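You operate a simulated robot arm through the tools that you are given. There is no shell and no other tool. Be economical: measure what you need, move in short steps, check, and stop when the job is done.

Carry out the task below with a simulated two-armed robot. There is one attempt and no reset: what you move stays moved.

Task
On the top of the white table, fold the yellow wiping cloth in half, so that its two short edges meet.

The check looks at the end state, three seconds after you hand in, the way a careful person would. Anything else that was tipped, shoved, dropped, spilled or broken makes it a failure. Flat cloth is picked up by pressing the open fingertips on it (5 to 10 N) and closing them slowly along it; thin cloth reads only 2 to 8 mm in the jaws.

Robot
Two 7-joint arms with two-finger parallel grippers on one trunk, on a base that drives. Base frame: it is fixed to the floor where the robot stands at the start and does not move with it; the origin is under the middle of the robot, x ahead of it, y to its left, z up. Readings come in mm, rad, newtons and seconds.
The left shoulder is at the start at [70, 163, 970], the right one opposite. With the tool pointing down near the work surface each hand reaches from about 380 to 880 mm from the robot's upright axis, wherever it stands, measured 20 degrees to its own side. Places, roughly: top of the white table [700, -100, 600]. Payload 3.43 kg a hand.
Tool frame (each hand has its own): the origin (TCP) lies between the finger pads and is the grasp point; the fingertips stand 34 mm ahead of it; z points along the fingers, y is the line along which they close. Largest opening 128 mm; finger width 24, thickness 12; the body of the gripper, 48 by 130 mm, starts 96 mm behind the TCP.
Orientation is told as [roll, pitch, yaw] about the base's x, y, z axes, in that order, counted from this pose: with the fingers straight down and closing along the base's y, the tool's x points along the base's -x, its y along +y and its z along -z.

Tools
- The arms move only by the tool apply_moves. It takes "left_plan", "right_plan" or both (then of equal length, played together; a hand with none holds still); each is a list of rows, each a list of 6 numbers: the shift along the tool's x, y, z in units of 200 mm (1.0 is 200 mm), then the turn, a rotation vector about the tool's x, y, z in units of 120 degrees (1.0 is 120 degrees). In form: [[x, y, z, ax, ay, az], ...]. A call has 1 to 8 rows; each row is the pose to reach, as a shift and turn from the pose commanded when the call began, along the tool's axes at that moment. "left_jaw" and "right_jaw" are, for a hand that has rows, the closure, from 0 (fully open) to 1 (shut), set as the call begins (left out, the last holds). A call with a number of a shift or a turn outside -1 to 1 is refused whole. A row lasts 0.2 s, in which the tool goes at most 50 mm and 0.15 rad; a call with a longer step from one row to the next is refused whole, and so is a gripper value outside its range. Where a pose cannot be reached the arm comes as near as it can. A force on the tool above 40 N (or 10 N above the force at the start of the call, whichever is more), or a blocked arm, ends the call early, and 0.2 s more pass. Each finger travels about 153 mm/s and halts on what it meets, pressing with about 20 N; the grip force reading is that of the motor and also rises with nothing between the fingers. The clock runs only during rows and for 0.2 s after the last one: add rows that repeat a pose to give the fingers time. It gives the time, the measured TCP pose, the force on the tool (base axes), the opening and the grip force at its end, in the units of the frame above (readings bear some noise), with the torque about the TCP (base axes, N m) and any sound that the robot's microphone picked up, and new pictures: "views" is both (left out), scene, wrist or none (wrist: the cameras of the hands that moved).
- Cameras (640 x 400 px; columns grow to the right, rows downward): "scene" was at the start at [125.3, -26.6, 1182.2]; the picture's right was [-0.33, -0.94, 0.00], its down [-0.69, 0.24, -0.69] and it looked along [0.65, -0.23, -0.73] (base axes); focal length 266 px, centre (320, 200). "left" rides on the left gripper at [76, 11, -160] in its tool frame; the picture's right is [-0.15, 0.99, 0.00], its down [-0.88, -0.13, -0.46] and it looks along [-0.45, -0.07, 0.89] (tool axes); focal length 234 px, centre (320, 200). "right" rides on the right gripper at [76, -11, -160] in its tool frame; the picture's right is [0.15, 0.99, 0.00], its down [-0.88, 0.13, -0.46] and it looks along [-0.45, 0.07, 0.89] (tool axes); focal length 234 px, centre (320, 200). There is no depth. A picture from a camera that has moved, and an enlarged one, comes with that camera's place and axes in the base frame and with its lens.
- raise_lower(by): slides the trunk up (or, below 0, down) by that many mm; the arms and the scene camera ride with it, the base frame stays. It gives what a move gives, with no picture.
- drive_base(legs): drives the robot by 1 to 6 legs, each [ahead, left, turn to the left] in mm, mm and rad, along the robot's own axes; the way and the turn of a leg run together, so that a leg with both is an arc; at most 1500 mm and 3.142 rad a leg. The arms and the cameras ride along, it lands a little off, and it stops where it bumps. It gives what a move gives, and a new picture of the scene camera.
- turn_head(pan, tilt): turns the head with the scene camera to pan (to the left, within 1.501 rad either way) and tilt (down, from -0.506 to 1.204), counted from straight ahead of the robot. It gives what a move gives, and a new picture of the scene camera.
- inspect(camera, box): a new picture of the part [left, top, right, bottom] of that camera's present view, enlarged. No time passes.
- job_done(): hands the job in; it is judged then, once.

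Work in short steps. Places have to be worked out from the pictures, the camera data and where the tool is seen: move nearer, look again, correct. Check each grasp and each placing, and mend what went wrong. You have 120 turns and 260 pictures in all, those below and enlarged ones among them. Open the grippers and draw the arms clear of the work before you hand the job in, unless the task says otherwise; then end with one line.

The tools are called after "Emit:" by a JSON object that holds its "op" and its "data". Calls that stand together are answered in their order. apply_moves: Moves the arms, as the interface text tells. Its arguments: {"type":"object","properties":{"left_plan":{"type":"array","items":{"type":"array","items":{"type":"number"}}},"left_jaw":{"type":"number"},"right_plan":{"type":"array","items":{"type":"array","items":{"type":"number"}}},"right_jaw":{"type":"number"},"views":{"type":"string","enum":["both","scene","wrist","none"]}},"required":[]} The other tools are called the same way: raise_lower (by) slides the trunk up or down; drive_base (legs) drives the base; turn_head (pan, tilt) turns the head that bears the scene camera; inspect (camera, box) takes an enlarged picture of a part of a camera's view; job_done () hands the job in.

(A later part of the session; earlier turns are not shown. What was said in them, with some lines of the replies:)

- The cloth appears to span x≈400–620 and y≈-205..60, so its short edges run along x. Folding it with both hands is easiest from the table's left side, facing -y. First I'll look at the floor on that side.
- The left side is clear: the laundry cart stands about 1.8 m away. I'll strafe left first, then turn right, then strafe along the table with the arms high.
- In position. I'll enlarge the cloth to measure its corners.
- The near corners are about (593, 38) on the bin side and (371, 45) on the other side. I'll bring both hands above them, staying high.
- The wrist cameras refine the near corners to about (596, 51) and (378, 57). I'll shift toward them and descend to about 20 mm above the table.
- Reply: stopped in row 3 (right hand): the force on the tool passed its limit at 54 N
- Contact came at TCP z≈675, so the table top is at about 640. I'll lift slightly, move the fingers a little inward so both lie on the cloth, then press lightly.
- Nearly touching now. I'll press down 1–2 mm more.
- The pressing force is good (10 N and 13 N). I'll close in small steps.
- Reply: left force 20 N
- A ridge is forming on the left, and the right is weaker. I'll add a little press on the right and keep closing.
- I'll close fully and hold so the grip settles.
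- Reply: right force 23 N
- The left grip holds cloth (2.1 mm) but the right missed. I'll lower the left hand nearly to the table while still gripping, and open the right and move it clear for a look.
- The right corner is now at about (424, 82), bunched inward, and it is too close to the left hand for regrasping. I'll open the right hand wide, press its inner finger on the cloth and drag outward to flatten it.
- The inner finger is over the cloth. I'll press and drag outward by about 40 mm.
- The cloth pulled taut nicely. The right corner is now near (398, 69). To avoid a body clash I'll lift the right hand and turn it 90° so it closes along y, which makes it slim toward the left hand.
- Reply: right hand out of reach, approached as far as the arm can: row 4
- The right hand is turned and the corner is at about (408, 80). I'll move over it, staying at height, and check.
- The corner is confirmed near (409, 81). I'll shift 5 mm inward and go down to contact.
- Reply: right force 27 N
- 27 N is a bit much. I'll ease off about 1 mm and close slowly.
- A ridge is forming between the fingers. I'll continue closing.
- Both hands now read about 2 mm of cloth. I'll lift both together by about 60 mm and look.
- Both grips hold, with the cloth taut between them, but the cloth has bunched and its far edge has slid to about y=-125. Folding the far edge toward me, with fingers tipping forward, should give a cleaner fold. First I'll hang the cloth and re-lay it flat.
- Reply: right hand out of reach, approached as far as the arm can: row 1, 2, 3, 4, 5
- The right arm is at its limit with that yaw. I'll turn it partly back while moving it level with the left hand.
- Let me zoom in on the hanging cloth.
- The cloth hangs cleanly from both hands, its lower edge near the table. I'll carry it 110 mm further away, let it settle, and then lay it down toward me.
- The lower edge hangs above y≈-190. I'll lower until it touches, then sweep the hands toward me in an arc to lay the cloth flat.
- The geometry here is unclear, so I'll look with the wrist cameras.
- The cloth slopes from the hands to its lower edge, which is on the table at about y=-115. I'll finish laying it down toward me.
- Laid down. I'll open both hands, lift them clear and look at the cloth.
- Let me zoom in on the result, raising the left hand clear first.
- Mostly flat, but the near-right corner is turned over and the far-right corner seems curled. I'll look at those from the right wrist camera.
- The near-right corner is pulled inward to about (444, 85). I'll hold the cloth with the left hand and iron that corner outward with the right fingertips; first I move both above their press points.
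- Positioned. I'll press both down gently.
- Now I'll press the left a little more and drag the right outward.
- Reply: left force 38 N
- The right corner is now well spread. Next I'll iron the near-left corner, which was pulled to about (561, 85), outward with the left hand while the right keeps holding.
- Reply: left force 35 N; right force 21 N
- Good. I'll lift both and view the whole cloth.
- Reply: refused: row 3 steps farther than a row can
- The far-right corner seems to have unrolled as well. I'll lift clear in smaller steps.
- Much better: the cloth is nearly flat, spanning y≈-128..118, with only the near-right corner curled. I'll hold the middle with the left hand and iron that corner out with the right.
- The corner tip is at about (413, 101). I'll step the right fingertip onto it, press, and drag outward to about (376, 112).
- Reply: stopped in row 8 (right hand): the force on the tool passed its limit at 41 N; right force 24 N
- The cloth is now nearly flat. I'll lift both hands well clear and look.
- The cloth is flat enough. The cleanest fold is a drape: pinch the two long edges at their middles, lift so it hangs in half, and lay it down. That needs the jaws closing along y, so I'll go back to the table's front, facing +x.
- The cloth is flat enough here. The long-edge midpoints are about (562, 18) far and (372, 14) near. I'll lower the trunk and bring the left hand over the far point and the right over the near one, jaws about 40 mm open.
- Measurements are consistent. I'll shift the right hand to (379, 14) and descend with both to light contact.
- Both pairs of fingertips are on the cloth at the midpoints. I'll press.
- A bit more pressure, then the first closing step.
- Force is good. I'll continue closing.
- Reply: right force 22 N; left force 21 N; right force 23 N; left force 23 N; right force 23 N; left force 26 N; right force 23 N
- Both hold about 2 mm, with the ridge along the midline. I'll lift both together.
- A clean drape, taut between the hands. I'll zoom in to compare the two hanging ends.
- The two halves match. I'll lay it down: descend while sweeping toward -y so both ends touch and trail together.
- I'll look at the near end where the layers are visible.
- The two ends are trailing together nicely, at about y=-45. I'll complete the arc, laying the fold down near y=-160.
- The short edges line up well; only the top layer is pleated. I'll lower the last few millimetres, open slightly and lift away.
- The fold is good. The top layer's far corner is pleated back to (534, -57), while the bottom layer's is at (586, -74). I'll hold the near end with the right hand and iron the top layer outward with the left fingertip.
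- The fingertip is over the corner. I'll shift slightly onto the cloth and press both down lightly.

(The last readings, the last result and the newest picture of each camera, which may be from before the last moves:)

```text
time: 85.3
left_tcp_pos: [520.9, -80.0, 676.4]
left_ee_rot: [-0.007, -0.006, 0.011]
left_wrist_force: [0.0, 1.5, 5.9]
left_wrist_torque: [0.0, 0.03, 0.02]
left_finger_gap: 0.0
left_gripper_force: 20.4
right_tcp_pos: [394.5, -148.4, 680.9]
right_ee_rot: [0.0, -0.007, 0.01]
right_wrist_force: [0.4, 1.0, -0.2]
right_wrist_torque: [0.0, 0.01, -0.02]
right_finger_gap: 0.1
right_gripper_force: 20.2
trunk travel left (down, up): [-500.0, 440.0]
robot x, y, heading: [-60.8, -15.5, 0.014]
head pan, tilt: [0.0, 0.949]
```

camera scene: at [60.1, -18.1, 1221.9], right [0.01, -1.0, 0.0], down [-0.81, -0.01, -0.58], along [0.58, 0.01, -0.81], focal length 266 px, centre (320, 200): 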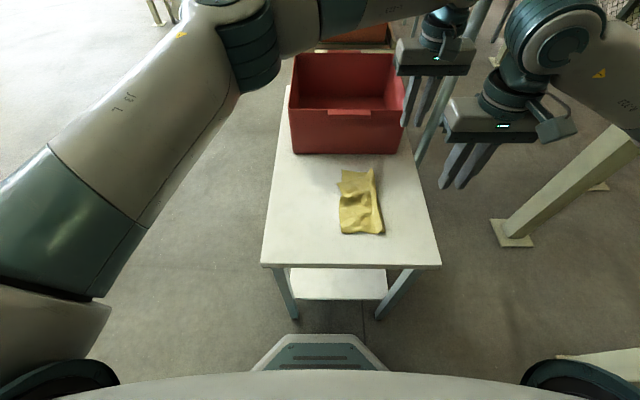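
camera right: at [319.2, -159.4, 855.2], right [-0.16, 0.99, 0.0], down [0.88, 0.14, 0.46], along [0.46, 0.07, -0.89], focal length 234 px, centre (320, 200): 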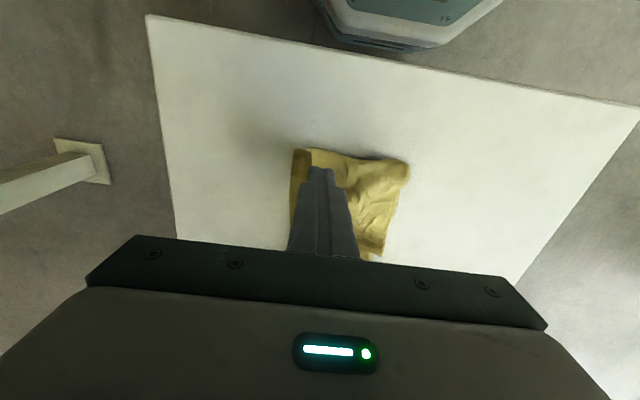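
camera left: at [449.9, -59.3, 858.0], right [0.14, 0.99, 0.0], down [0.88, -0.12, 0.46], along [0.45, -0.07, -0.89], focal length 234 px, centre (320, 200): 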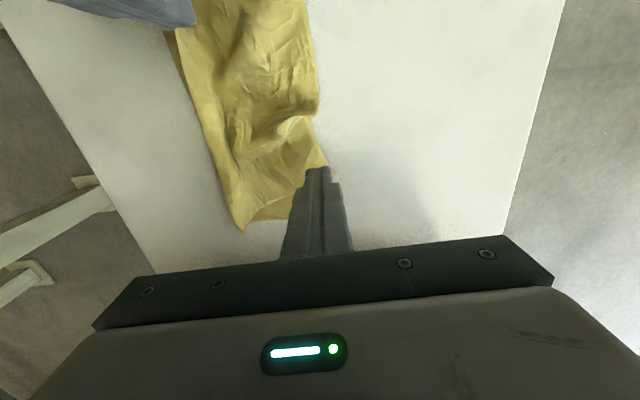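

Left is at 6 N. I'll press the right, then drag the left away by about 50 mm.

Emit:
{"op": "apply_moves", "data": {"left_plan": [[0, 0, 0, 0, 0, 0], [0, 0, 0, 0, 0, 0], [-0.05, 0, 0, 0, 0, 0], [-0.1, 0, 0, 0, 0, 0], [-0.15, 0, 0, 0, 0, 0], [-0.2, 0, 0, 0, 0, 0], [-0.25, 0.0, 0, 0, 0, 0]], "right_plan": [[0, 0, 0.018, 0, 0, 0], [0, 0, 0.028, 0, 0, 0], [0, 0, 0.028, 0, 0, 0], [0, 0, 0.028, 0, 0, 0], [0, 0, 0.028, 0, 0, 0], [0, 0, 0.028, 0, 0, 0], [0, 0, 0.028, 0, 0, 0]], "views": "wrist"}}

```text
time: 87.0
left_tcp_pos: [570.5, -81.4, 676.5]
left_ee_rot: [-0.004, -0.005, 0.011]
left_wrist_force: [-0.8, 0.0, 0.5]
left_wrist_torque: [-0.02, 0.01, 0.03]
left_finger_gap: 0.2
left_gripper_force: 20.4
right_tcp_pos: [394.7, -148.4, 675.4]
right_ee_rot: [0.0, -0.012, 0.011]
right_wrist_force: [-2.3, 0.3, 18.1]
right_wrist_torque: [-0.15, 0.15, -0.02]
right_finger_gap: 0.3
right_gripper_force: 20.3
trunk travel left (down, up): [-500.0, 440.0]
robot x, y, heading: [-61.0, -19.1, 0.009]
head pan, tilt: [0.0, 0.949]
stopped in row 7 (right hand): the force on the tool passed its limit at 40 N (the readings are from after the stop); the commanded pose is now the measured one
camera right: at [317.8, -160.0, 835.3], right [-0.16, 0.99, 0.0], down [0.87, 0.14, 0.47], along [0.46, 0.07, -0.88], focal length 234 px, centre (320, 200)
camera left: at [495.5, -69.7, 835.9], right [0.14, 0.99, 0.0], down [0.88, -0.12, 0.46], along [0.46, -0.07, -0.89], focal length 234 px, centre (320, 200)
```

right: 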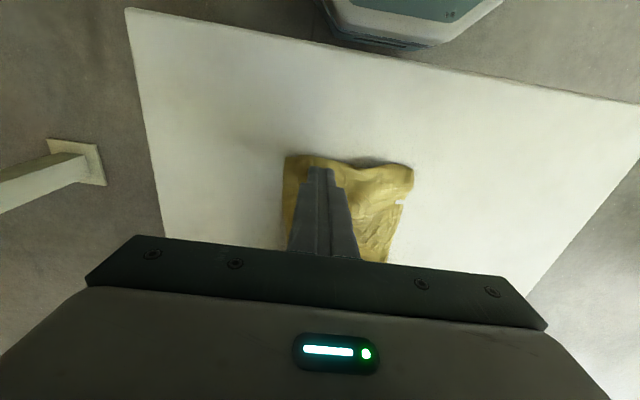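
left: 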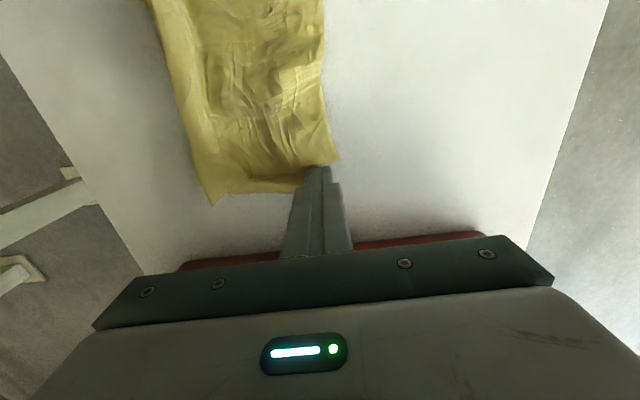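

Ironed out well. I'll lift both clear and inspect.

Emit:
{"op": "apply_moves", "data": {"left_plan": [[0, 0, -0.1, 0, 0, 0], [0, 0, -0.3, 0, 0, 0], [0, 0.0, -0.5, 0, 0, 0], [0, 0.1, -0.7, 0, 0, 0], [0, 0.25, -0.85, 0, 0, 0], [0, 0.45, -0.95, 0, 0, 0]], "right_plan": [[0, 0, -0.1, 0, 0, 0], [0, 0, -0.3, 0, 0, 0], [0, -0.05, -0.5, 0, 0, 0], [0, -0.15, -0.7, 0, 0, 0], [0, -0.3, -0.85, 0, 0, 0], [0, -0.5, -0.95, 0, 0, 0]], "views": "wrist"}}

Emit:
{"op": "inspect", "data": {"camera": "scene", "box": [310, 160, 406, 250]}}

```text
time: 88.4
left_tcp_pos: [569.2, 9.5, 864.9]
left_ee_rot: [-0.005, -0.005, 0.01]
left_wrist_force: [-0.4, -0.2, 0.7]
left_wrist_torque: [0.01, 0.01, -0.03]
left_finger_gap: 0.0
left_gripper_force: 20.0
right_tcp_pos: [394.1, -251.3, 864.5]
right_ee_rot: [0.001, -0.01, 0.012]
right_wrist_force: [0.1, 0.0, 0.7]
right_wrist_torque: [0.01, -0.01, 0.0]
right_finger_gap: 0.0
right_gripper_force: 20.3
trunk travel left (down, up): [-500.0, 440.0]
robot x, y, heading: [-58.7, -20.3, 0.011]
head pan, tilt: [0.0, 0.949]
camera right: at [317.1, -262.2, 1024.0], right [-0.16, 0.99, 0.0], down [0.87, 0.14, 0.46], along [0.46, 0.07, -0.89], focal length 234 px, centre (320, 200)
camera left: at [493.4, 21.1, 1025.2], right [0.14, 0.99, 0.0], down [0.88, -0.12, 0.46], along [0.46, -0.07, -0.89], focal length 234 px, centre (320, 200)
```

right: 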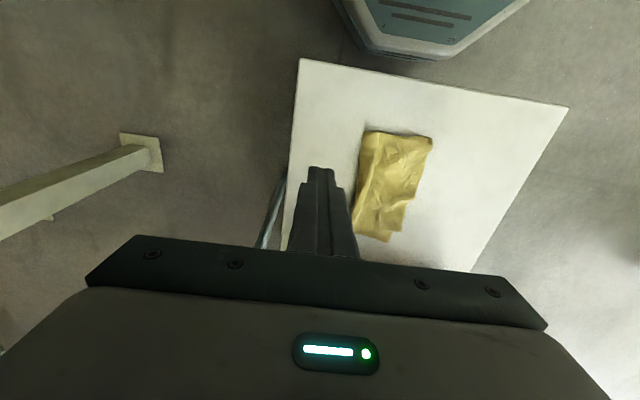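
left: 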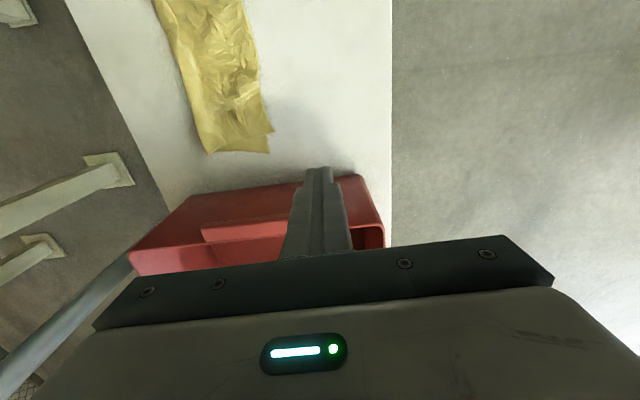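

```text
4.44 times, centred on (358, 205) of scene
camera zoom: at [59.9, -18.5, 1221.9], right [0.01, -1.0, 0.0], down [-0.81, -0.01, -0.58], along [0.58, 0.01, -0.81], focal length 1184 px, centre (151, 178)
```

zoom: 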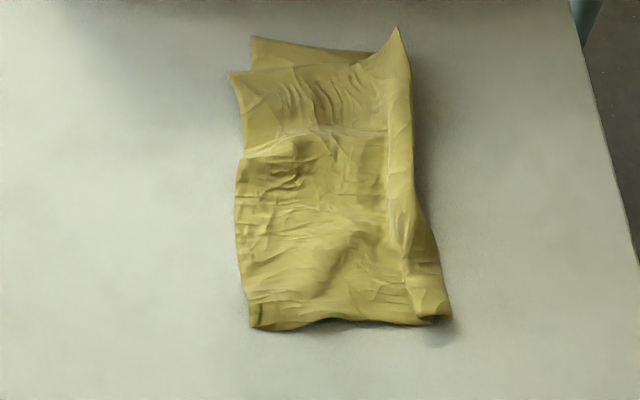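

Better: the top far corner is at (560, -61) and the bottom one at (591, -77). One more ironing pass should close the 30 mm.

Emit:
{"op": "apply_moves", "data": {"left_plan": [[0.03, -0.15, 0.1, 0, 0, 0], [0.06, -0.3, 0.25, 0, 0, 0], [0.11, -0.44, 0.4, 0, 0, 0], [0.11, -0.44, 0.6, 0, 0, 0], [0.11, -0.44, 0.8, 0, 0, 0], [0.11, -0.44, 0.91, 0, 0, 0], [0.11, -0.44, 0.935, 0, 0, 0]], "right_plan": [[0, 0.18, 0.1, 0, 0, 0], [0, 0.36, 0.25, 0, 0, 0], [0, 0.515, 0.4, 0, 0, 0], [0, 0.515, 0.6, 0, 0, 0], [0, 0.515, 0.8, 0, 0, 0], [0, 0.515, 0.92, 0, 0, 0], [0, 0.515, 0.938, 0, 0, 0]], "views": "wrist"}}

```text
time: 90.0
left_tcp_pos: [549.3, -78.6, 677.9]
left_ee_rot: [-0.005, -0.005, 0.011]
left_wrist_force: [0.1, -0.7, 0.4]
left_wrist_torque: [0.0, -0.01, 0.02]
left_finger_gap: 0.0
left_gripper_force: 20.0
right_tcp_pos: [396.1, -147.1, 677.4]
right_ee_rot: [0.001, -0.01, 0.01]
right_wrist_force: [-0.6, 0.7, 0.5]
right_wrist_torque: [-0.01, 0.01, 0.0]
right_finger_gap: 0.1
right_gripper_force: 19.8
trunk travel left (down, up): [-500.0, 440.0]
robot x, y, heading: [-60.4, -20.3, 0.016]
head pan, tilt: [0.0, 0.949]
camera right: at [319.3, -159.2, 836.6], right [-0.16, 0.99, 0.0], down [0.87, 0.14, 0.46], along [0.46, 0.07, -0.89], focal length 234 px, centre (320, 200)
camera left: at [473.5, -68.3, 838.1], right [0.14, 0.99, 0.0], down [0.88, -0.12, 0.46], along [0.46, -0.07, -0.89], focal length 234 px, centre (320, 200)
```

right: 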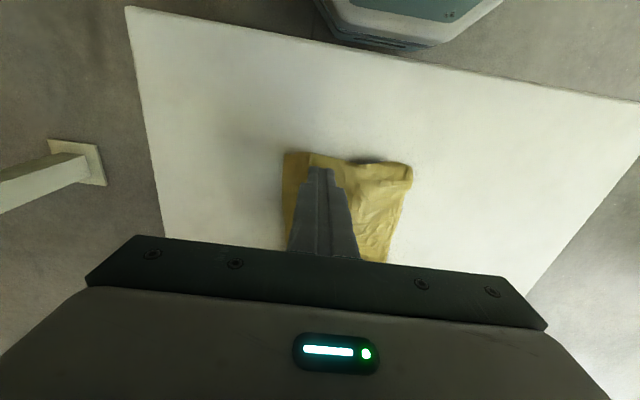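
left: 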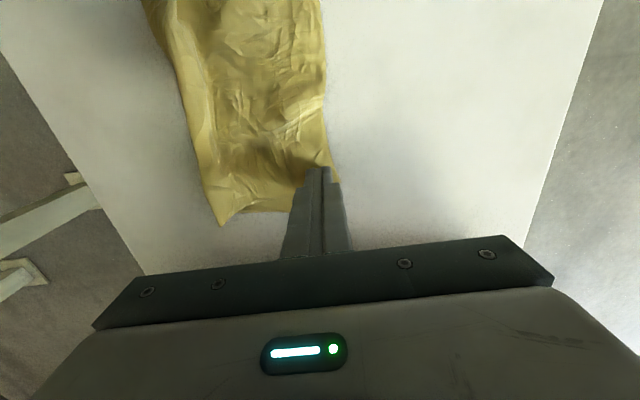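

Press, then drag the left about 33 mm away and 12 mm toward -y.

Emit:
{"op": "apply_moves", "data": {"left_plan": [[0, 0, 0.01, 0, 0, 0], [0, 0, 0.012, 0, 0, 0], [-0.04, -0.015, 0.013, 0, 0, 0], [-0.08, -0.03, 0.014, 0, 0, 0], [-0.12, -0.045, 0.015, 0, 0, 0], [-0.165, -0.06, 0.016, 0, 0, 0]], "right_plan": [[0, 0, 0.005, 0, 0, 0], [0, 0, 0.009, 0, 0, 0], [0, 0, 0.009, 0, 0, 0], [0, 0, 0.009, 0, 0, 0], [0, 0, 0.009, 0, 0, 0], [0, 0, 0.009, 0, 0, 0]], "views": "none"}}

Emit:
{"op": "apply_moves", "data": {"left_plan": [[0, 0, -0.1, 0, 0, 0], [0, 0, -0.3, 0, 0, 0], [0, 0.0, -0.5, 0, 0, 0], [0, 0.1, -0.7, 0, 0, 0], [0, 0.25, -0.85, 0, 0, 0], [0, 0.45, -0.95, 0, 0, 0]], "right_plan": [[0, 0, -0.1, 0, 0, 0], [0, 0, -0.3, 0, 0, 0], [0, -0.05, -0.5, 0, 0, 0], [0, -0.15, -0.7, 0, 0, 0], [0, -0.3, -0.85, 0, 0, 0], [0, -0.5, -0.95, 0, 0, 0]], "views": "wrist"}}

Emit:
{"op": "inspect", "data": {"camera": "scene", "box": [310, 160, 406, 250]}}

```text
time: 91.4
left_tcp_pos: [583.6, -90.1, 677.0]
left_ee_rot: [-0.005, -0.006, 0.01]
left_wrist_force: [-1.7, -0.8, 0.8]
left_wrist_torque: [0.07, -0.12, -0.03]
left_finger_gap: 0.0
left_gripper_force: 20.3
right_tcp_pos: [395.2, -146.6, 675.9]
right_ee_rot: [0.001, -0.012, 0.01]
right_wrist_force: [2.2, 0.0, 10.1]
right_wrist_torque: [-0.11, 0.02, 0.01]
right_finger_gap: 0.0
right_gripper_force: 20.2
trunk travel left (down, up): [-500.0, 440.0]
robot x, y, heading: [-62.7, -19.9, 0.011]
head pan, tilt: [0.0, 0.949]
```

```text
time: 92.8
left_tcp_pos: [580.8, 1.7, 865.0]
left_ee_rot: [-0.005, -0.005, 0.011]
left_wrist_force: [-0.6, 0.1, -0.6]
left_wrist_torque: [-0.02, -0.04, 0.03]
left_finger_gap: 0.1
left_gripper_force: 20.8
right_tcp_pos: [393.7, -245.4, 865.2]
right_ee_rot: [-0.001, -0.011, 0.012]
right_wrist_force: [0.1, 0.9, 0.0]
right_wrist_torque: [-0.02, -0.01, -0.02]
right_finger_gap: 0.0
right_gripper_force: 19.6
trunk travel left (down, up): [-500.0, 440.0]
robot x, y, heading: [-61.6, -20.8, 0.013]
head pan, tilt: [0.0, 0.949]
camera right: at [317.2, -257.5, 1025.8], right [-0.16, 0.99, 0.0], down [0.87, 0.14, 0.46], along [0.46, 0.07, -0.89], focal length 234 px, centre (320, 200)
camera left: at [504.4, 12.8, 1024.9], right [0.14, 0.99, 0.0], down [0.88, -0.12, 0.46], along [0.46, -0.07, -0.89], focal length 234 px, centre (320, 200)
```

right: 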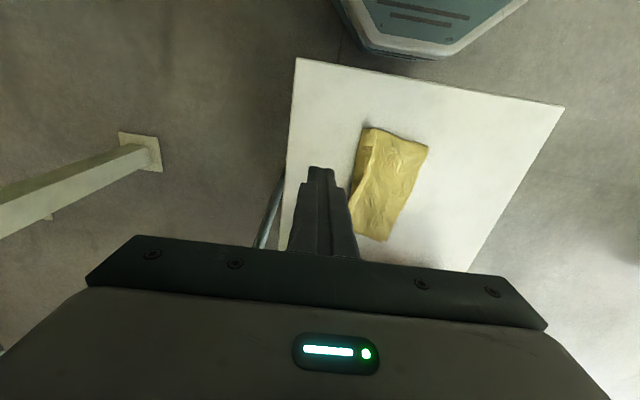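
left: 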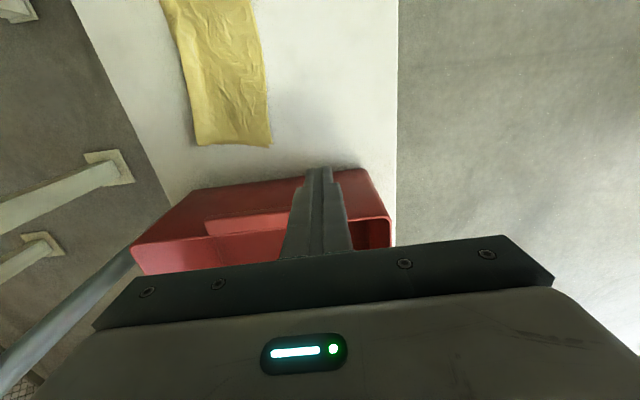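

```text
4.44 times, centred on (358, 205) of scene
camera zoom: at [59.9, -18.3, 1221.9], right [0.01, -1.0, 0.0], down [-0.81, -0.01, -0.58], along [0.58, 0.01, -0.81], focal length 1184 px, centre (151, 178)
```

zoom: 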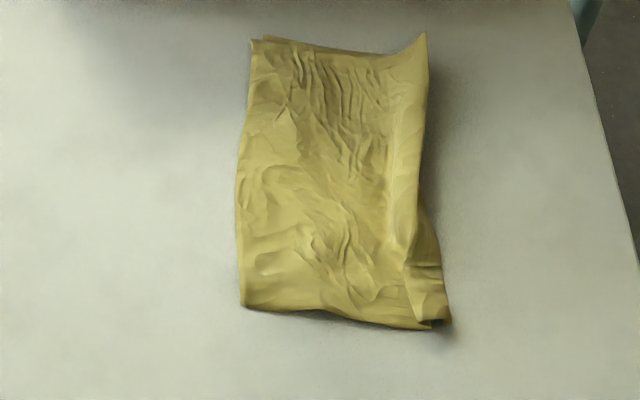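

The top and bottom far corners now meet. I'll check the near-left corner and the fold side from the right wrist camera.

Emit:
{"op": "inspect", "data": {"camera": "right", "box": [340, 110, 460, 250]}}

Emit:
{"op": "inspect", "data": {"camera": "scene", "box": [326, 205, 384, 241]}}

```text
2.86 times, centred on (400, 180) of right
camera zoom: at [317.2, -257.5, 1025.8], right [-0.16, 0.99, 0.0], down [0.87, 0.14, 0.46], along [0.46, 0.07, -0.89], focal length 669 px, centre (91, 257)
```

zoom: 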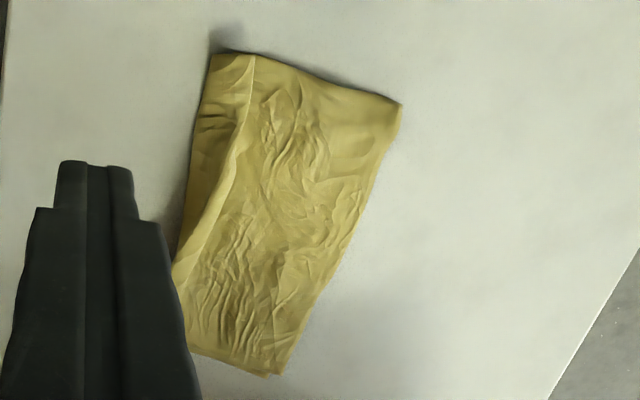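

```text
11.03 times, centred on (355, 223) of scene
camera zoom: at [59.9, -18.3, 1221.9], right [0.01, -1.0, 0.0], down [-0.81, -0.01, -0.58], along [0.58, 0.01, -0.81], focal length 2939 px, centre (-66, -54)
```

zoom: 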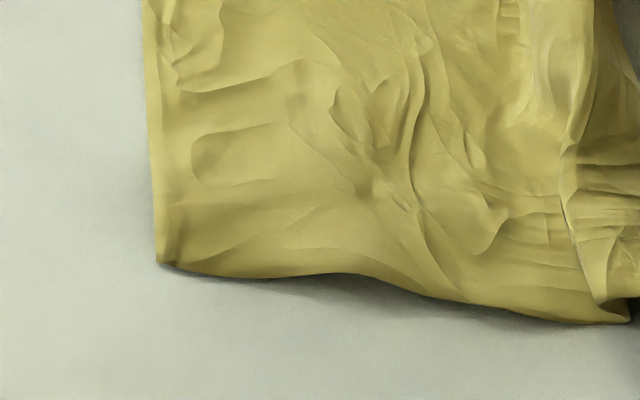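

The far ends match. The bottom layer's near corner is hidden, so I'll tip the left wrist camera to look under that edge from the left side.

Emit:
{"op": "apply_moves", "data": {"left_plan": [[0.12, 0.05, 0, 0, 0, 0], [0.27, 0.1, 0, 0.06, 0, 0], [0.42, 0.15, 0, 0.13, 0, 0], [0.57, 0.2, 0, 0.2, 0, 0], [0.72, 0.25, 0, 0.27, 0, 0], [0.86, 0.3, 0.05, 0.34, 0, 0], [1.0, 0.32, 0.1, 0.41, 0, 0]], "views": "wrist"}}

```text
time: 94.4
left_tcp_pos: [381.0, 62.4, 843.3]
left_ee_rot: [-0.866, -0.007, 0.01]
left_wrist_force: [0.2, 0.7, 0.0]
left_wrist_torque: [-0.02, -0.01, -0.02]
left_finger_gap: 0.0
left_gripper_force: 20.1
right_tcp_pos: [394.0, -246.3, 867.4]
right_ee_rot: [0.0, -0.011, 0.01]
right_wrist_force: [-0.2, 0.2, -0.3]
right_wrist_torque: [-0.02, -0.05, 0.03]
right_finger_gap: 0.1
right_gripper_force: 19.9
trunk travel left (down, up): [-500.0, 440.0]
robot x, y, heading: [-64.0, -19.2, 0.009]
head pan, tilt: [0.0, 0.949]
camera left: at [304.0, 191.2, 938.7], right [0.14, 0.64, -0.75], down [0.88, 0.27, 0.4], along [0.46, -0.72, -0.52], focal length 234 px, centre (320, 200)
```

left: 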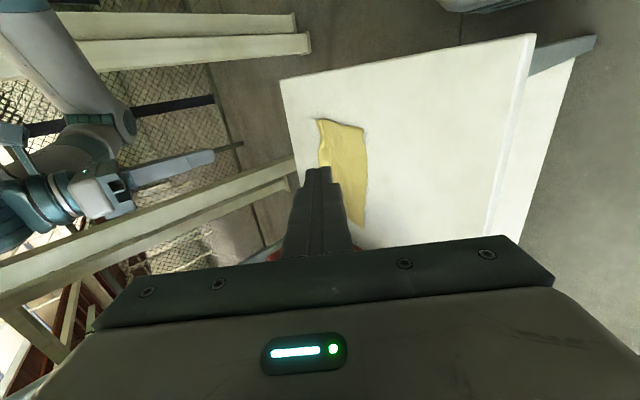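

Useful angle. I'll lower the camera by about 110 mm and zoom.

Emit:
{"op": "apply_moves", "data": {"left_plan": [[0, 0.14, 0.12, 0, 0, 0], [0, 0.28, 0.24, 0, 0, 0], [0, 0.418, 0.357, 0, 0, 0]], "views": "none"}}

Emit:
{"op": "inspect", "data": {"camera": "left", "box": [260, 80, 420, 240]}}

```text
time: 95.2
left_tcp_pos: [381.9, 62.1, 731.9]
left_ee_rot: [-0.865, -0.006, 0.012]
left_wrist_force: [0.0, -1.0, 0.3]
left_wrist_torque: [0.01, 0.03, 0.03]
left_finger_gap: 0.0
left_gripper_force: 19.6
right_tcp_pos: [395.6, -245.6, 866.1]
right_ee_rot: [-0.002, -0.01, 0.009]
right_wrist_force: [-0.5, 0.2, 0.1]
right_wrist_torque: [-0.04, -0.02, 0.02]
right_finger_gap: 0.2
right_gripper_force: 20.3
trunk travel left (down, up): [-500.0, 440.0]
robot x, y, heading: [-64.9, -17.8, 0.008]
head pan, tilt: [0.0, 0.949]
```

```text
2.50 times, centred on (340, 160) of left
camera zoom: at [305.4, 189.7, 827.7], right [0.14, 0.64, -0.75], down [0.88, 0.27, 0.4], along [0.46, -0.72, -0.53], focal length 585 px, centre (270, 300)
```

zoom: 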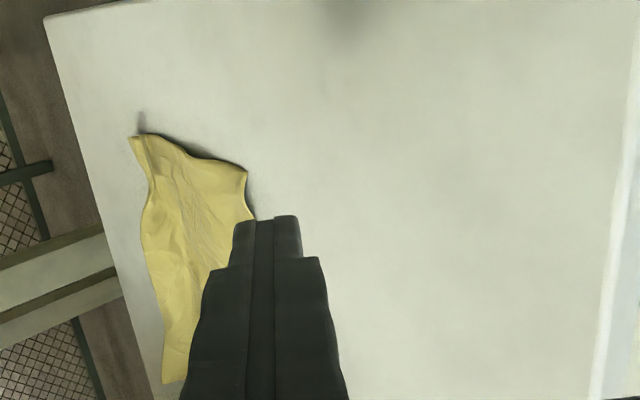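

Emit:
{"op": "inspect", "data": {"camera": "left", "box": [288, 125, 338, 175]}}

```text
8.00 times, centred on (313, 150) of left
camera zoom: at [305.4, 189.7, 827.7], right [0.14, 0.64, -0.75], down [0.88, 0.27, 0.4], along [0.46, -0.72, -0.53], focal length 1873 px, centre (376, 600)
```

zoom: 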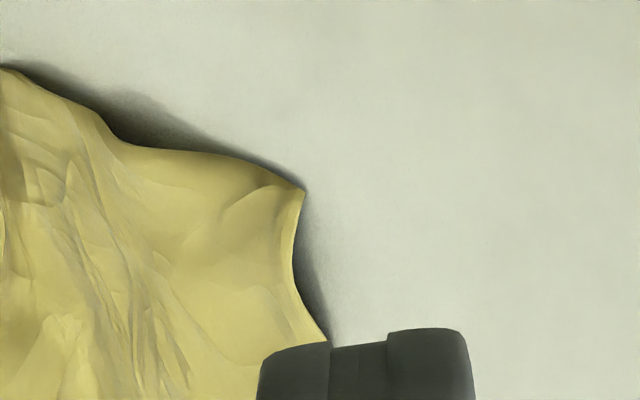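

The top near corner overhangs slightly and the bottom layer isn't visible. I'll go lower and flatter to see beneath it.

Emit:
{"op": "apply_moves", "data": {"left_plan": [[0.06, 0.01, 0.1, 0.056, 0, 0], [0.12, 0.015, 0.2, 0.112, 0, 0], [0.185, 0.023, 0.29, 0.167, 0, 0]], "views": "wrist"}}

Emit:
{"op": "inspect", "data": {"camera": "left", "box": [240, 120, 400, 260]}}

```text
time: 96.0
left_tcp_pos: [343.9, 20.7, 692.2]
left_ee_rot: [-1.216, -0.006, 0.01]
left_wrist_force: [0.1, 0.2, 0.1]
left_wrist_torque: [-0.04, 0.03, -0.03]
left_finger_gap: 0.0
left_gripper_force: 20.2
right_tcp_pos: [394.5, -246.1, 866.7]
right_ee_rot: [0.0, -0.009, 0.011]
right_wrist_force: [0.1, 0.3, -0.8]
right_wrist_torque: [-0.01, -0.03, -0.02]
right_finger_gap: 0.1
right_gripper_force: 19.9
trunk travel left (down, up): [-500.0, 440.0]
robot x, y, heading: [-63.2, -17.3, 0.012]
head pan, tilt: [0.0, 0.949]
camera left: at [267.3, 173.3, 738.4], right [0.15, 0.35, -0.93], down [0.87, 0.39, 0.29], along [0.46, -0.85, -0.25], focal length 234 px, centre (320, 200)
```

left: 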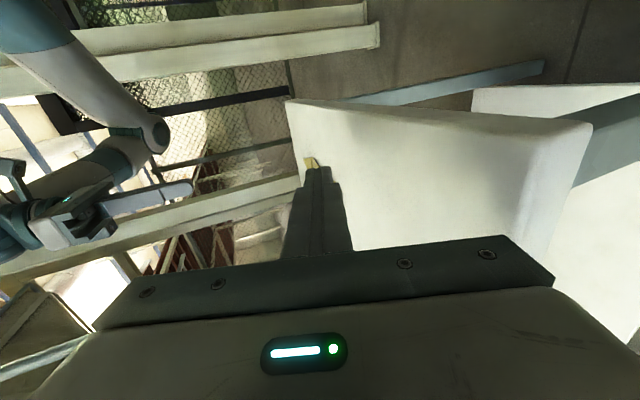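

```text
2.86 times, centred on (320, 190) of left
camera zoom: at [267.3, 173.3, 738.4], right [0.15, 0.35, -0.93], down [0.87, 0.39, 0.29], along [0.46, -0.85, -0.25], focal length 669 px, centre (320, 229)
```

zoom: 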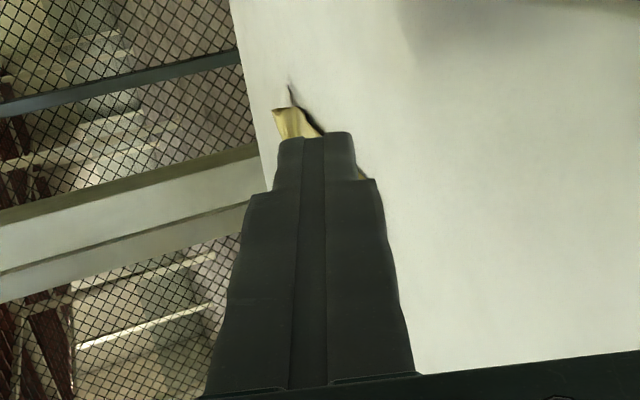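

The fingers block the view. I'll shift the hand +x by 65 mm.

Emit:
{"op": "apply_moves", "data": {"left_plan": [[-0.16, 0, -0.05, 0, 0, 0], [-0.32, 0, -0.1, 0, 0, 0]], "views": "none"}}

Emit:
{"op": "inspect", "data": {"camera": "left", "box": [260, 80, 380, 180]}}

```text
time: 96.6
left_tcp_pos: [409.4, 40.2, 698.9]
left_ee_rot: [-1.213, -0.005, 0.01]
left_wrist_force: [-0.2, -0.9, -0.1]
left_wrist_torque: [0.03, -0.02, -0.01]
left_finger_gap: 0.1
left_gripper_force: 19.9
right_tcp_pos: [395.5, -245.7, 864.5]
right_ee_rot: [0.0, -0.009, 0.011]
right_wrist_force: [-0.9, -0.7, 0.4]
right_wrist_torque: [-0.04, 0.02, 0.0]
right_finger_gap: 0.1
right_gripper_force: 20.1
trunk travel left (down, up): [-500.0, 440.0]
robot x, y, heading: [-62.2, -22.6, 0.015]
head pan, tilt: [0.0, 0.949]
```

```text
4.00 times, centred on (320, 130) of left
camera zoom: at [332.6, 193.0, 745.0], right [0.15, 0.35, -0.93], down [0.88, 0.39, 0.29], along [0.46, -0.85, -0.25], focal length 937 px, centre (320, 480)
```

zoom: 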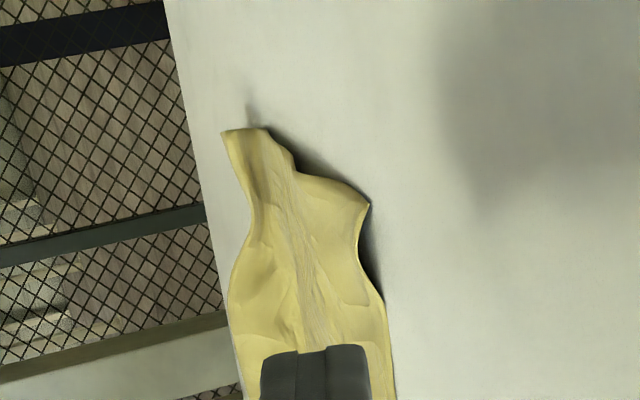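

The bottom layer's near corner seems curled under from x≈418 on. First I'll return the left hand to vertical and lift it.

Emit:
{"op": "apply_moves", "data": {"left_plan": [[0, -0.15, -0.1, -0.07, 0, 0], [0, -0.3, -0.2, -0.14, 0, 0], [0, -0.45, -0.26, -0.21, 0, 0], [0, -0.6, -0.28, -0.28, 0, 0], [0, -0.705, -0.28, -0.35, 0, 0], [-0.1, -0.705, -0.28, -0.42, 0, 0], [-0.2, -0.705, -0.28, -0.49, 0, 0], [-0.3, -0.705, -0.28, -0.56, 0, 0]], "views": "none"}}

```text
time: 98.4
left_tcp_pos: [468.6, 44.8, 850.8]
left_ee_rot: [-0.038, -0.006, 0.011]
left_wrist_force: [0.5, -0.3, -0.6]
left_wrist_torque: [0.0, 0.0, 0.0]
left_finger_gap: 0.0
left_gripper_force: 19.9
right_tcp_pos: [395.3, -246.6, 865.9]
right_ee_rot: [0.003, -0.009, 0.01]
right_wrist_force: [0.5, 0.1, 0.2]
right_wrist_torque: [0.02, 0.0, -0.01]
right_finger_gap: 0.2
right_gripper_force: 20.5
trunk travel left (down, up): [-500.0, 440.0]
robot x, y, heading: [-62.0, -18.5, 0.018]
head pan, tilt: [0.0, 0.949]
```

Now I'll hold the far end at (583, -150) with the left and place the right fingertip on the near open corner at (402, -78).

Emit:
{"op": "apply_moves", "data": {"left_plan": [[-0.08, -0.14, 0.05, 0, 0, 0], [-0.16, -0.28, 0.12, -0.006, 0, 0], [-0.24, -0.42, 0.24, -0.012, 0, 0], [-0.32, -0.56, 0.38, -0.018, 0, 0], [-0.4, -0.7, 0.52, -0.018, 0, 0], [-0.48, -0.84, 0.66, -0.018, 0, 0], [-0.56, -0.98, 0.8, -0.018, 0, 0], [-0.56, -0.98, 0.85, -0.018, 0, 0]], "right_plan": [[0, 0.14, 0.05, 0, 0, 0], [-0.01, 0.28, 0.15, 0, 0, 0], [-0.02, 0.42, 0.27, 0, 0, 0], [-0.03, 0.56, 0.4, 0, 0, 0], [-0.04, 0.7, 0.54, 0, 0, 0], [-0.042, 0.843, 0.68, 0, 0, 0], [-0.042, 0.843, 0.82, 0, 0, 0], [-0.042, 0.843, 0.88, 0, 0, 0]], "views": "wrist"}}

```text
time: 100.2
left_tcp_pos: [584.2, -158.2, 690.2]
left_ee_rot: [-0.003, -0.005, 0.009]
left_wrist_force: [0.3, 0.4, 0.2]
left_wrist_torque: [-0.01, 0.0, 0.0]
left_finger_gap: 0.0
left_gripper_force: 19.7
right_tcp_pos: [402.8, -75.5, 690.0]
right_ee_rot: [0.003, -0.009, 0.011]
right_wrist_force: [-0.1, -0.6, 0.2]
right_wrist_torque: [0.0, 0.02, 0.02]
right_finger_gap: 0.2
right_gripper_force: 20.2
trunk travel left (down, up): [-500.0, 440.0]
robot x, y, heading: [-60.3, -18.7, 0.018]
head pan, tilt: [0.0, 0.949]
camera right: at [325.6, -87.6, 850.4], right [-0.16, 0.99, 0.0], down [0.87, 0.14, 0.46], along [0.46, 0.07, -0.89], focal length 234 px, centre (320, 200)
camera left: at [508.1, -146.5, 849.7], right [0.14, 0.99, 0.0], down [0.88, -0.12, 0.46], along [0.46, -0.06, -0.89], focal length 234 px, centre (320, 200)
```

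right: 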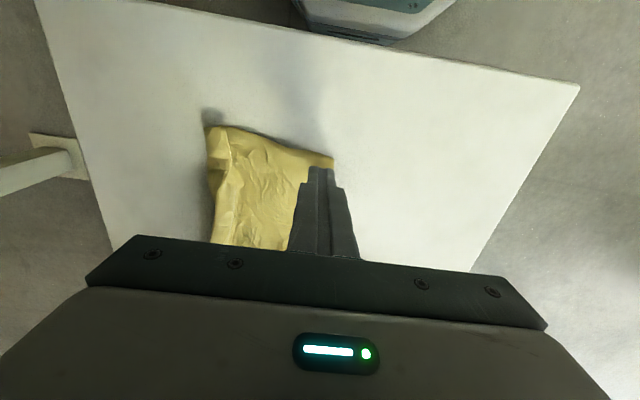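
left: 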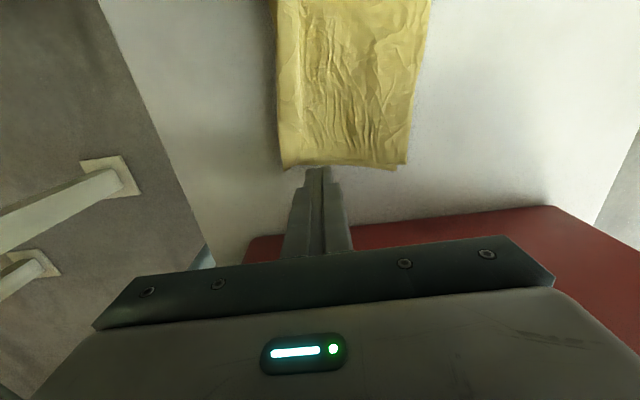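

Press both, then drag the right inward by about (+30, -32).

Emit:
{"op": "apply_moves", "data": {"left_plan": [[0, 0, 0.05, 0, 0, 0], [0, 0, 0.07, 0, 0, 0], [0, 0, 0.076, 0, 0, 0], [0, 0, 0.076, 0, 0, 0], [0, 0, 0.076, 0, 0, 0], [0, 0, 0.076, 0, 0, 0], [0, 0, 0.076, 0, 0, 0]], "right_plan": [[0, 0, 0.04, 0, 0, 0], [0, 0, 0.062, 0, 0, 0], [0, 0, 0.071, 0, 0, 0], [-0.04, -0.04, 0.072, 0, 0, 0], [-0.08, -0.08, 0.072, 0, 0, 0], [-0.12, -0.12, 0.072, 0, 0, 0], [-0.15, -0.16, 0.072, 0, 0, 0]], "views": "none"}}

Emit:
{"op": "inspect", "data": {"camera": "right", "box": [200, 80, 400, 260]}}

```text
time: 101.8
left_tcp_pos: [582.6, -157.9, 674.6]
left_ee_rot: [-0.002, -0.005, 0.01]
left_wrist_force: [3.0, 0.2, 12.3]
left_wrist_torque: [0.09, 0.03, -0.02]
left_finger_gap: 0.0
left_gripper_force: 19.9
right_tcp_pos: [432.0, -108.2, 676.7]
right_ee_rot: [0.002, -0.01, 0.011]
right_wrist_force: [-0.3, 0.6, 0.3]
right_wrist_torque: [0.0, -0.01, 0.03]
right_finger_gap: 0.1
right_gripper_force: 20.3
trunk travel left (down, up): [-500.0, 440.0]
robot x, y, heading: [-62.4, -19.2, 0.011]
head pan, tilt: [0.0, 0.949]
```

```text
2.22 times, centred on (300, 170) of right
camera zoom: at [355.5, -119.7, 835.9], right [-0.16, 0.99, 0.0], down [0.87, 0.14, 0.46], along [0.46, 0.07, -0.89], focal length 520 px, centre (364, 267)
```

zoom: 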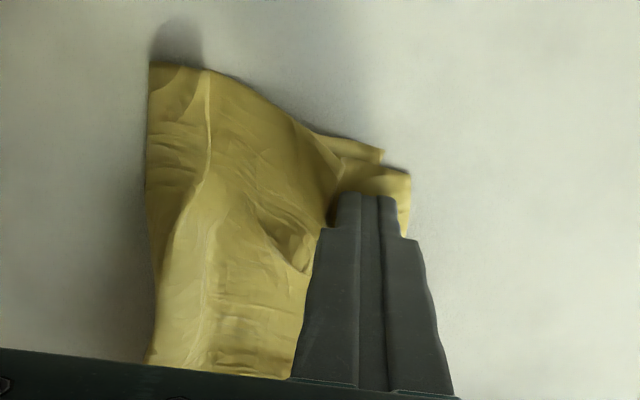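

Two layers' corners are now visible near each other. I'll lift the right hand and look.

Emit:
{"op": "apply_moves", "data": {"right_plan": [[0, 0, -0.1, 0, 0, 0], [0, 0, -0.3, 0, 0, 0], [0, -0.1, -0.5, 0, 0, 0], [0, -0.3, -0.6, 0, 0, 0], [0, -0.5, -0.65, 0, 0, 0]], "views": "none"}}

Emit:
{"op": "inspect", "data": {"camera": "scene", "box": [320, 180, 400, 245]}}

Emit:
{"op": "inspect", "data": {"camera": "right", "box": [320, 80, 480, 220]}}

```text
time: 103.0
left_tcp_pos: [583.3, -158.1, 675.9]
left_ee_rot: [-0.003, -0.008, 0.01]
left_wrist_force: [2.6, -0.6, 15.9]
left_wrist_torque: [0.08, 0.09, -0.05]
left_finger_gap: 0.1
left_gripper_force: 19.9
right_tcp_pos: [431.1, -208.1, 806.6]
right_ee_rot: [0.001, -0.009, 0.012]
right_wrist_force: [0.2, 0.2, 0.8]
right_wrist_torque: [0.03, 0.0, -0.01]
right_finger_gap: 0.0
right_gripper_force: 20.0
trunk travel left (down, up): [-500.0, 440.0]
robot x, y, heading: [-64.0, -21.9, 0.01]
head pan, tilt: [0.0, 0.949]
```

```text
6.15 times, centred on (360, 212) of scene
camera zoom: at [59.3, -19.2, 1222.0], right [0.01, -1.0, 0.0], down [-0.81, -0.01, -0.58], along [0.58, 0.01, -0.81], focal length 1639 px, centre (74, 123)
```

zoom: 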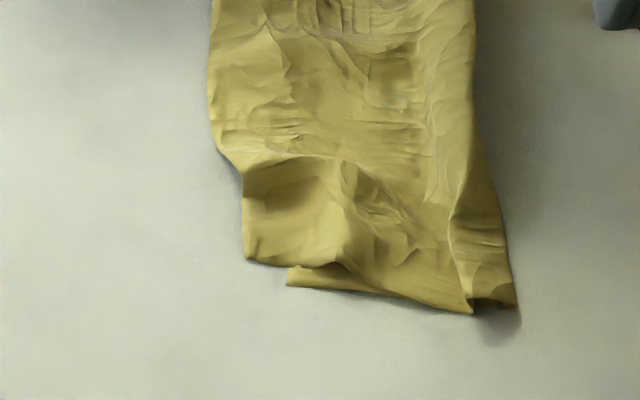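

```text
2.86 times, centred on (400, 150) of right
camera zoom: at [354.1, -220.2, 965.6], right [-0.16, 0.99, 0.0], down [0.87, 0.14, 0.47], along [0.46, 0.07, -0.89], focal length 669 px, centre (91, 343)
```

zoom: 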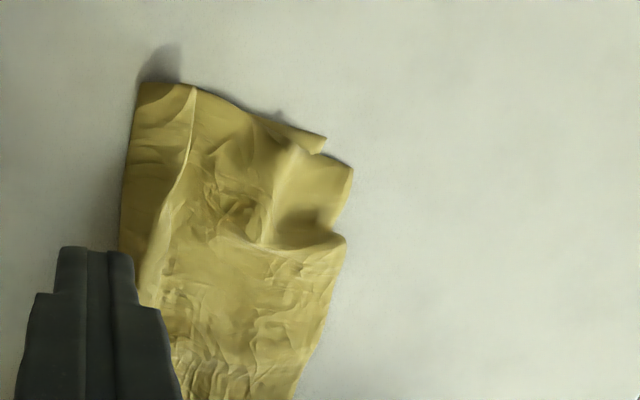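

The bottom corner is now uncurled and visible at (398, -101), the top one at (406, -84). I'll press on both layers just inside and drag outward together.

Emit:
{"op": "apply_moves", "data": {"right_plan": [[0.03, 0.2, 0.0, 0, 0, 0], [0.06, 0.4, 0.1, 0, 0, 0], [0.09, 0.526, 0.25, 0, 0, 0], [0.09, 0.526, 0.45, 0, 0, 0], [0.09, 0.526, 0.6, 0, 0, 0], [0.09, 0.526, 0.64, 0, 0, 0], [0.09, 0.526, 0.656, 0, 0, 0]], "views": "wrist"}}

```text
time: 104.6
left_tcp_pos: [581.4, -157.9, 675.3]
left_ee_rot: [-0.002, -0.008, 0.011]
left_wrist_force: [1.7, 0.1, 11.8]
left_wrist_torque: [0.07, 0.07, -0.02]
left_finger_gap: 0.3
left_gripper_force: 19.7
right_tcp_pos: [414.1, -102.4, 675.6]
right_ee_rot: [0.0, -0.013, 0.012]
right_wrist_force: [-2.1, -0.3, 14.4]
right_wrist_torque: [-0.12, 0.16, -0.01]
right_finger_gap: 0.1
right_gripper_force: 19.9
trunk travel left (down, up): [-500.0, 440.0]
robot x, y, heading: [-61.0, -24.0, 0.01]
head pan, tilt: [0.0, 0.949]
camera right: at [337.2, -114.4, 834.8], right [-0.16, 0.99, 0.0], down [0.87, 0.14, 0.47], along [0.46, 0.07, -0.88], focal length 234 px, centre (320, 200)
```

right: 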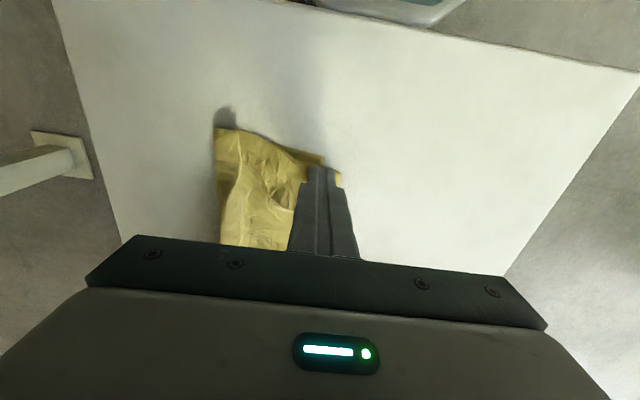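

14 N on both layers. Now I'll drag outward by (-20, +28) and lift off to look.

Emit:
{"op": "apply_moves", "data": {"right_plan": [[0.03, 0.04, 0, 0, 0, 0], [0.06, 0.08, 0.0, 0, 0, 0], [0.08, 0.11, 0.0, 0, 0, 0], [0.1, 0.14, 0.0, 0, 0, 0], [0.1, 0.14, -0.1, 0, 0, 0], [0.1, 0.14, -0.3, 0, 0, 0], [0.05, 0.0, -0.45, 0, 0, 0], [0.0, -0.2, -0.55, 0, 0, 0]], "views": "none"}}

Emit:
{"op": "inspect", "data": {"camera": "scene", "box": [320, 180, 400, 245]}}

Emit:
{"op": "inspect", "data": {"camera": "right", "box": [280, 60, 440, 220]}}

```text
time: 106.4
left_tcp_pos: [582.5, -156.9, 676.9]
left_ee_rot: [-0.001, -0.008, 0.011]
left_wrist_force: [-1.0, 0.2, 15.1]
left_wrist_torque: [0.1, 0.22, 0.0]
left_finger_gap: 0.2
left_gripper_force: 20.2
right_tcp_pos: [415.4, -141.8, 785.9]
right_ee_rot: [0.003, -0.01, 0.013]
right_wrist_force: [0.2, 0.0, 1.3]
right_wrist_torque: [0.03, 0.03, 0.02]
right_finger_gap: 0.1
right_gripper_force: 20.3
trunk travel left (down, up): [-500.0, 440.0]
robot x, y, heading: [-63.1, -16.3, 0.016]
head pan, tilt: [0.0, 0.949]
```

```text
6.15 times, centred on (360, 212) of scene
camera zoom: at [59.1, -19.2, 1222.0], right [0.01, -1.0, 0.0], down [-0.81, -0.01, -0.58], along [0.58, 0.01, -0.81], focal length 1639 px, centre (74, 123)
```

zoom: 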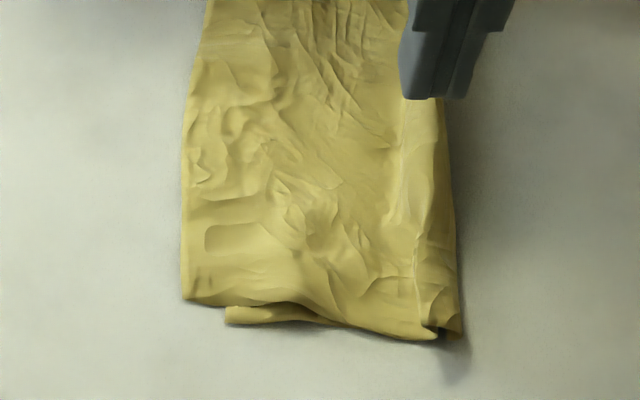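

```text
2.50 times, centred on (360, 140) of right
camera zoom: at [338.5, -153.5, 945.2], right [-0.16, 0.99, 0.0], down [0.87, 0.14, 0.46], along [0.46, 0.07, -0.89], focal length 585 px, centre (220, 350)
```

zoom: 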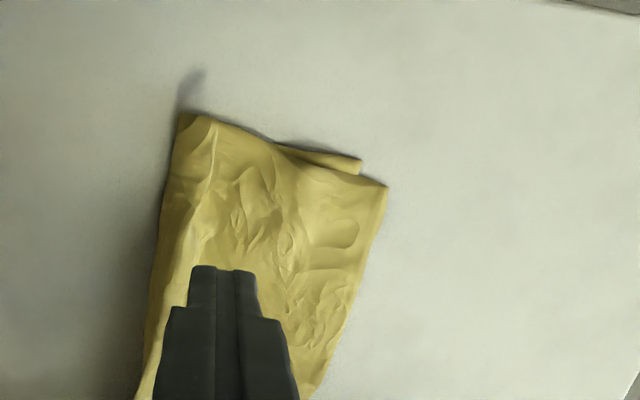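

Now the near corners are within about 18 mm of each other. I'll lift the left hand away and check the whole cloth.

Emit:
{"op": "apply_moves", "data": {"left_plan": [[0, 0, -0.1, 0, 0, 0], [0, 0, -0.3, 0, 0, 0], [0, 0, -0.5, 0, 0, 0], [0, 0.15, -0.65, 0, 0, 0], [0, 0.35, -0.75, 0, 0, 0], [0, 0.55, -0.85, 0, 0, 0]], "right_plan": [[0, -0.05, -0.05, 0, 0, 0], [0, -0.15, -0.15, 0, 0, 0], [0, -0.3, -0.25, 0, 0, 0], [0, -0.4, -0.3, 0, 0, 0], [0, -0.5, -0.35, 0, 0, 0], [0, -0.6, -0.4, 0, 0, 0]], "views": "none"}}

Emit:
{"op": "inspect", "data": {"camera": "scene", "box": [310, 160, 406, 250]}}

Emit:
{"op": "inspect", "data": {"camera": "left", "box": [120, 0, 360, 200]}}

```text
time: 107.8
left_tcp_pos: [582.9, -46.2, 844.2]
left_ee_rot: [-0.003, -0.005, 0.01]
left_wrist_force: [-0.8, 0.7, -0.3]
left_wrist_torque: [-0.02, -0.08, 0.0]
left_finger_gap: 0.0
left_gripper_force: 20.7
right_tcp_pos: [413.1, -261.7, 863.2]
right_ee_rot: [0.002, -0.01, 0.01]
right_wrist_force: [-0.7, -0.8, 0.5]
right_wrist_torque: [-0.03, -0.01, 0.02]
right_finger_gap: 0.0
right_gripper_force: 19.9
trunk travel left (down, up): [-500.0, 440.0]
robot x, y, heading: [-60.5, -19.9, 0.013]
head pan, tilt: [0.0, 0.949]
```

```text
4.44 times, centred on (358, 205) of scene
camera zoom: at [60.2, -17.7, 1221.9], right [0.01, -1.0, 0.0], down [-0.81, -0.01, -0.58], along [0.58, 0.01, -0.81], focal length 1184 px, centre (151, 178)
```

zoom: 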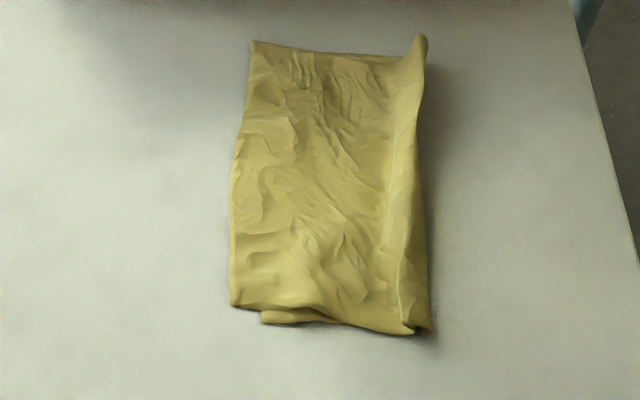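

```text
2.00 times, centred on (240, 100) of left
camera zoom: at [506.9, -35.4, 1004.5], right [0.14, 0.99, 0.0], down [0.88, -0.12, 0.46], along [0.46, -0.06, -0.89], focal length 468 px, centre (480, 400)
```

zoom: 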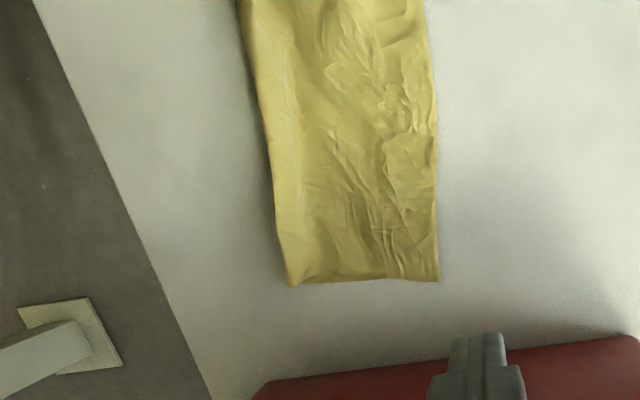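

The cloth is neatly folded in half: the far corners coincide and the near ones are within about 17 mm. I'll open the grippers and draw the arms clear.

Emit:
{"op": "apply_moves", "data": {"left_plan": [[0, 0.15, -0.1, 0, 0, 0], [0, 0.35, -0.2, 0, 0, 0], [0, 0.55, -0.3, 0, 0, 0], [0, 0.75, -0.4, 0, 0, 0], [0, 0.95, -0.5, 0, 0, 0]], "right_plan": [[0, -0.1, -0.1, 0, 0, 0], [0, -0.2, -0.2, 0, 0, 0], [0, -0.3, -0.3, 0, 0, 0], [0, -0.4, -0.4, 0, 0, 0], [0, -0.5, -0.5, 0, 0, 0]], "left_jaw": 0.3, "right_jaw": 0.3, "views": "scene"}}

```text
time: 109.0
left_tcp_pos: [578.6, 142.6, 942.0]
left_ee_rot: [-0.003, -0.003, 0.011]
left_wrist_force: [-0.1, -0.2, -0.6]
left_wrist_torque: [-0.03, -0.01, 0.02]
left_finger_gap: 89.4
left_gripper_force: 0.0
right_tcp_pos: [414.3, -362.8, 963.7]
right_ee_rot: [-0.002, -0.009, 0.01]
right_wrist_force: [-0.1, 0.2, 1.0]
right_wrist_torque: [-0.01, 0.0, -0.01]
right_finger_gap: 89.3
right_gripper_force: 0.0
trunk travel left (down, up): [-500.0, 440.0]
robot x, y, heading: [-60.7, -20.2, 0.008]
head pan, tilt: [0.0, 0.949]
camera scene: at [59.9, -17.8, 1221.9], right [0.01, -1.0, 0.0], down [-0.81, -0.01, -0.58], along [0.58, 0.01, -0.81], focal length 266 px, centre (320, 200)
```

scene: 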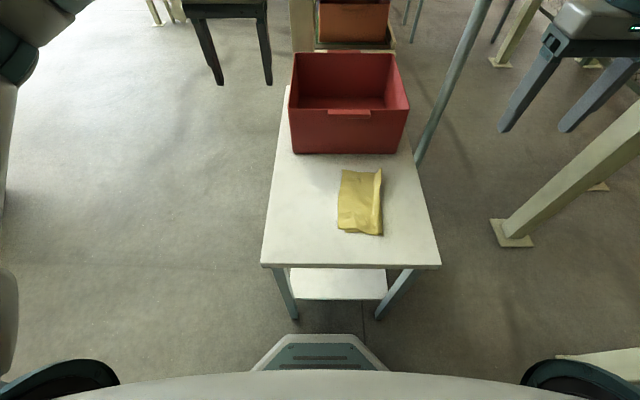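

The cloth lies folded on the table, the bin looks undisturbed and the arms are clear, so I'm handing in.

Emit:
{"op": "job_done", "data": {}}

```text
The job is handed in.
```

The yellow cloth is folded in half on the white table with its short edges together: the far corners coincide, and the near corners were about 17 mm apart at my last look.
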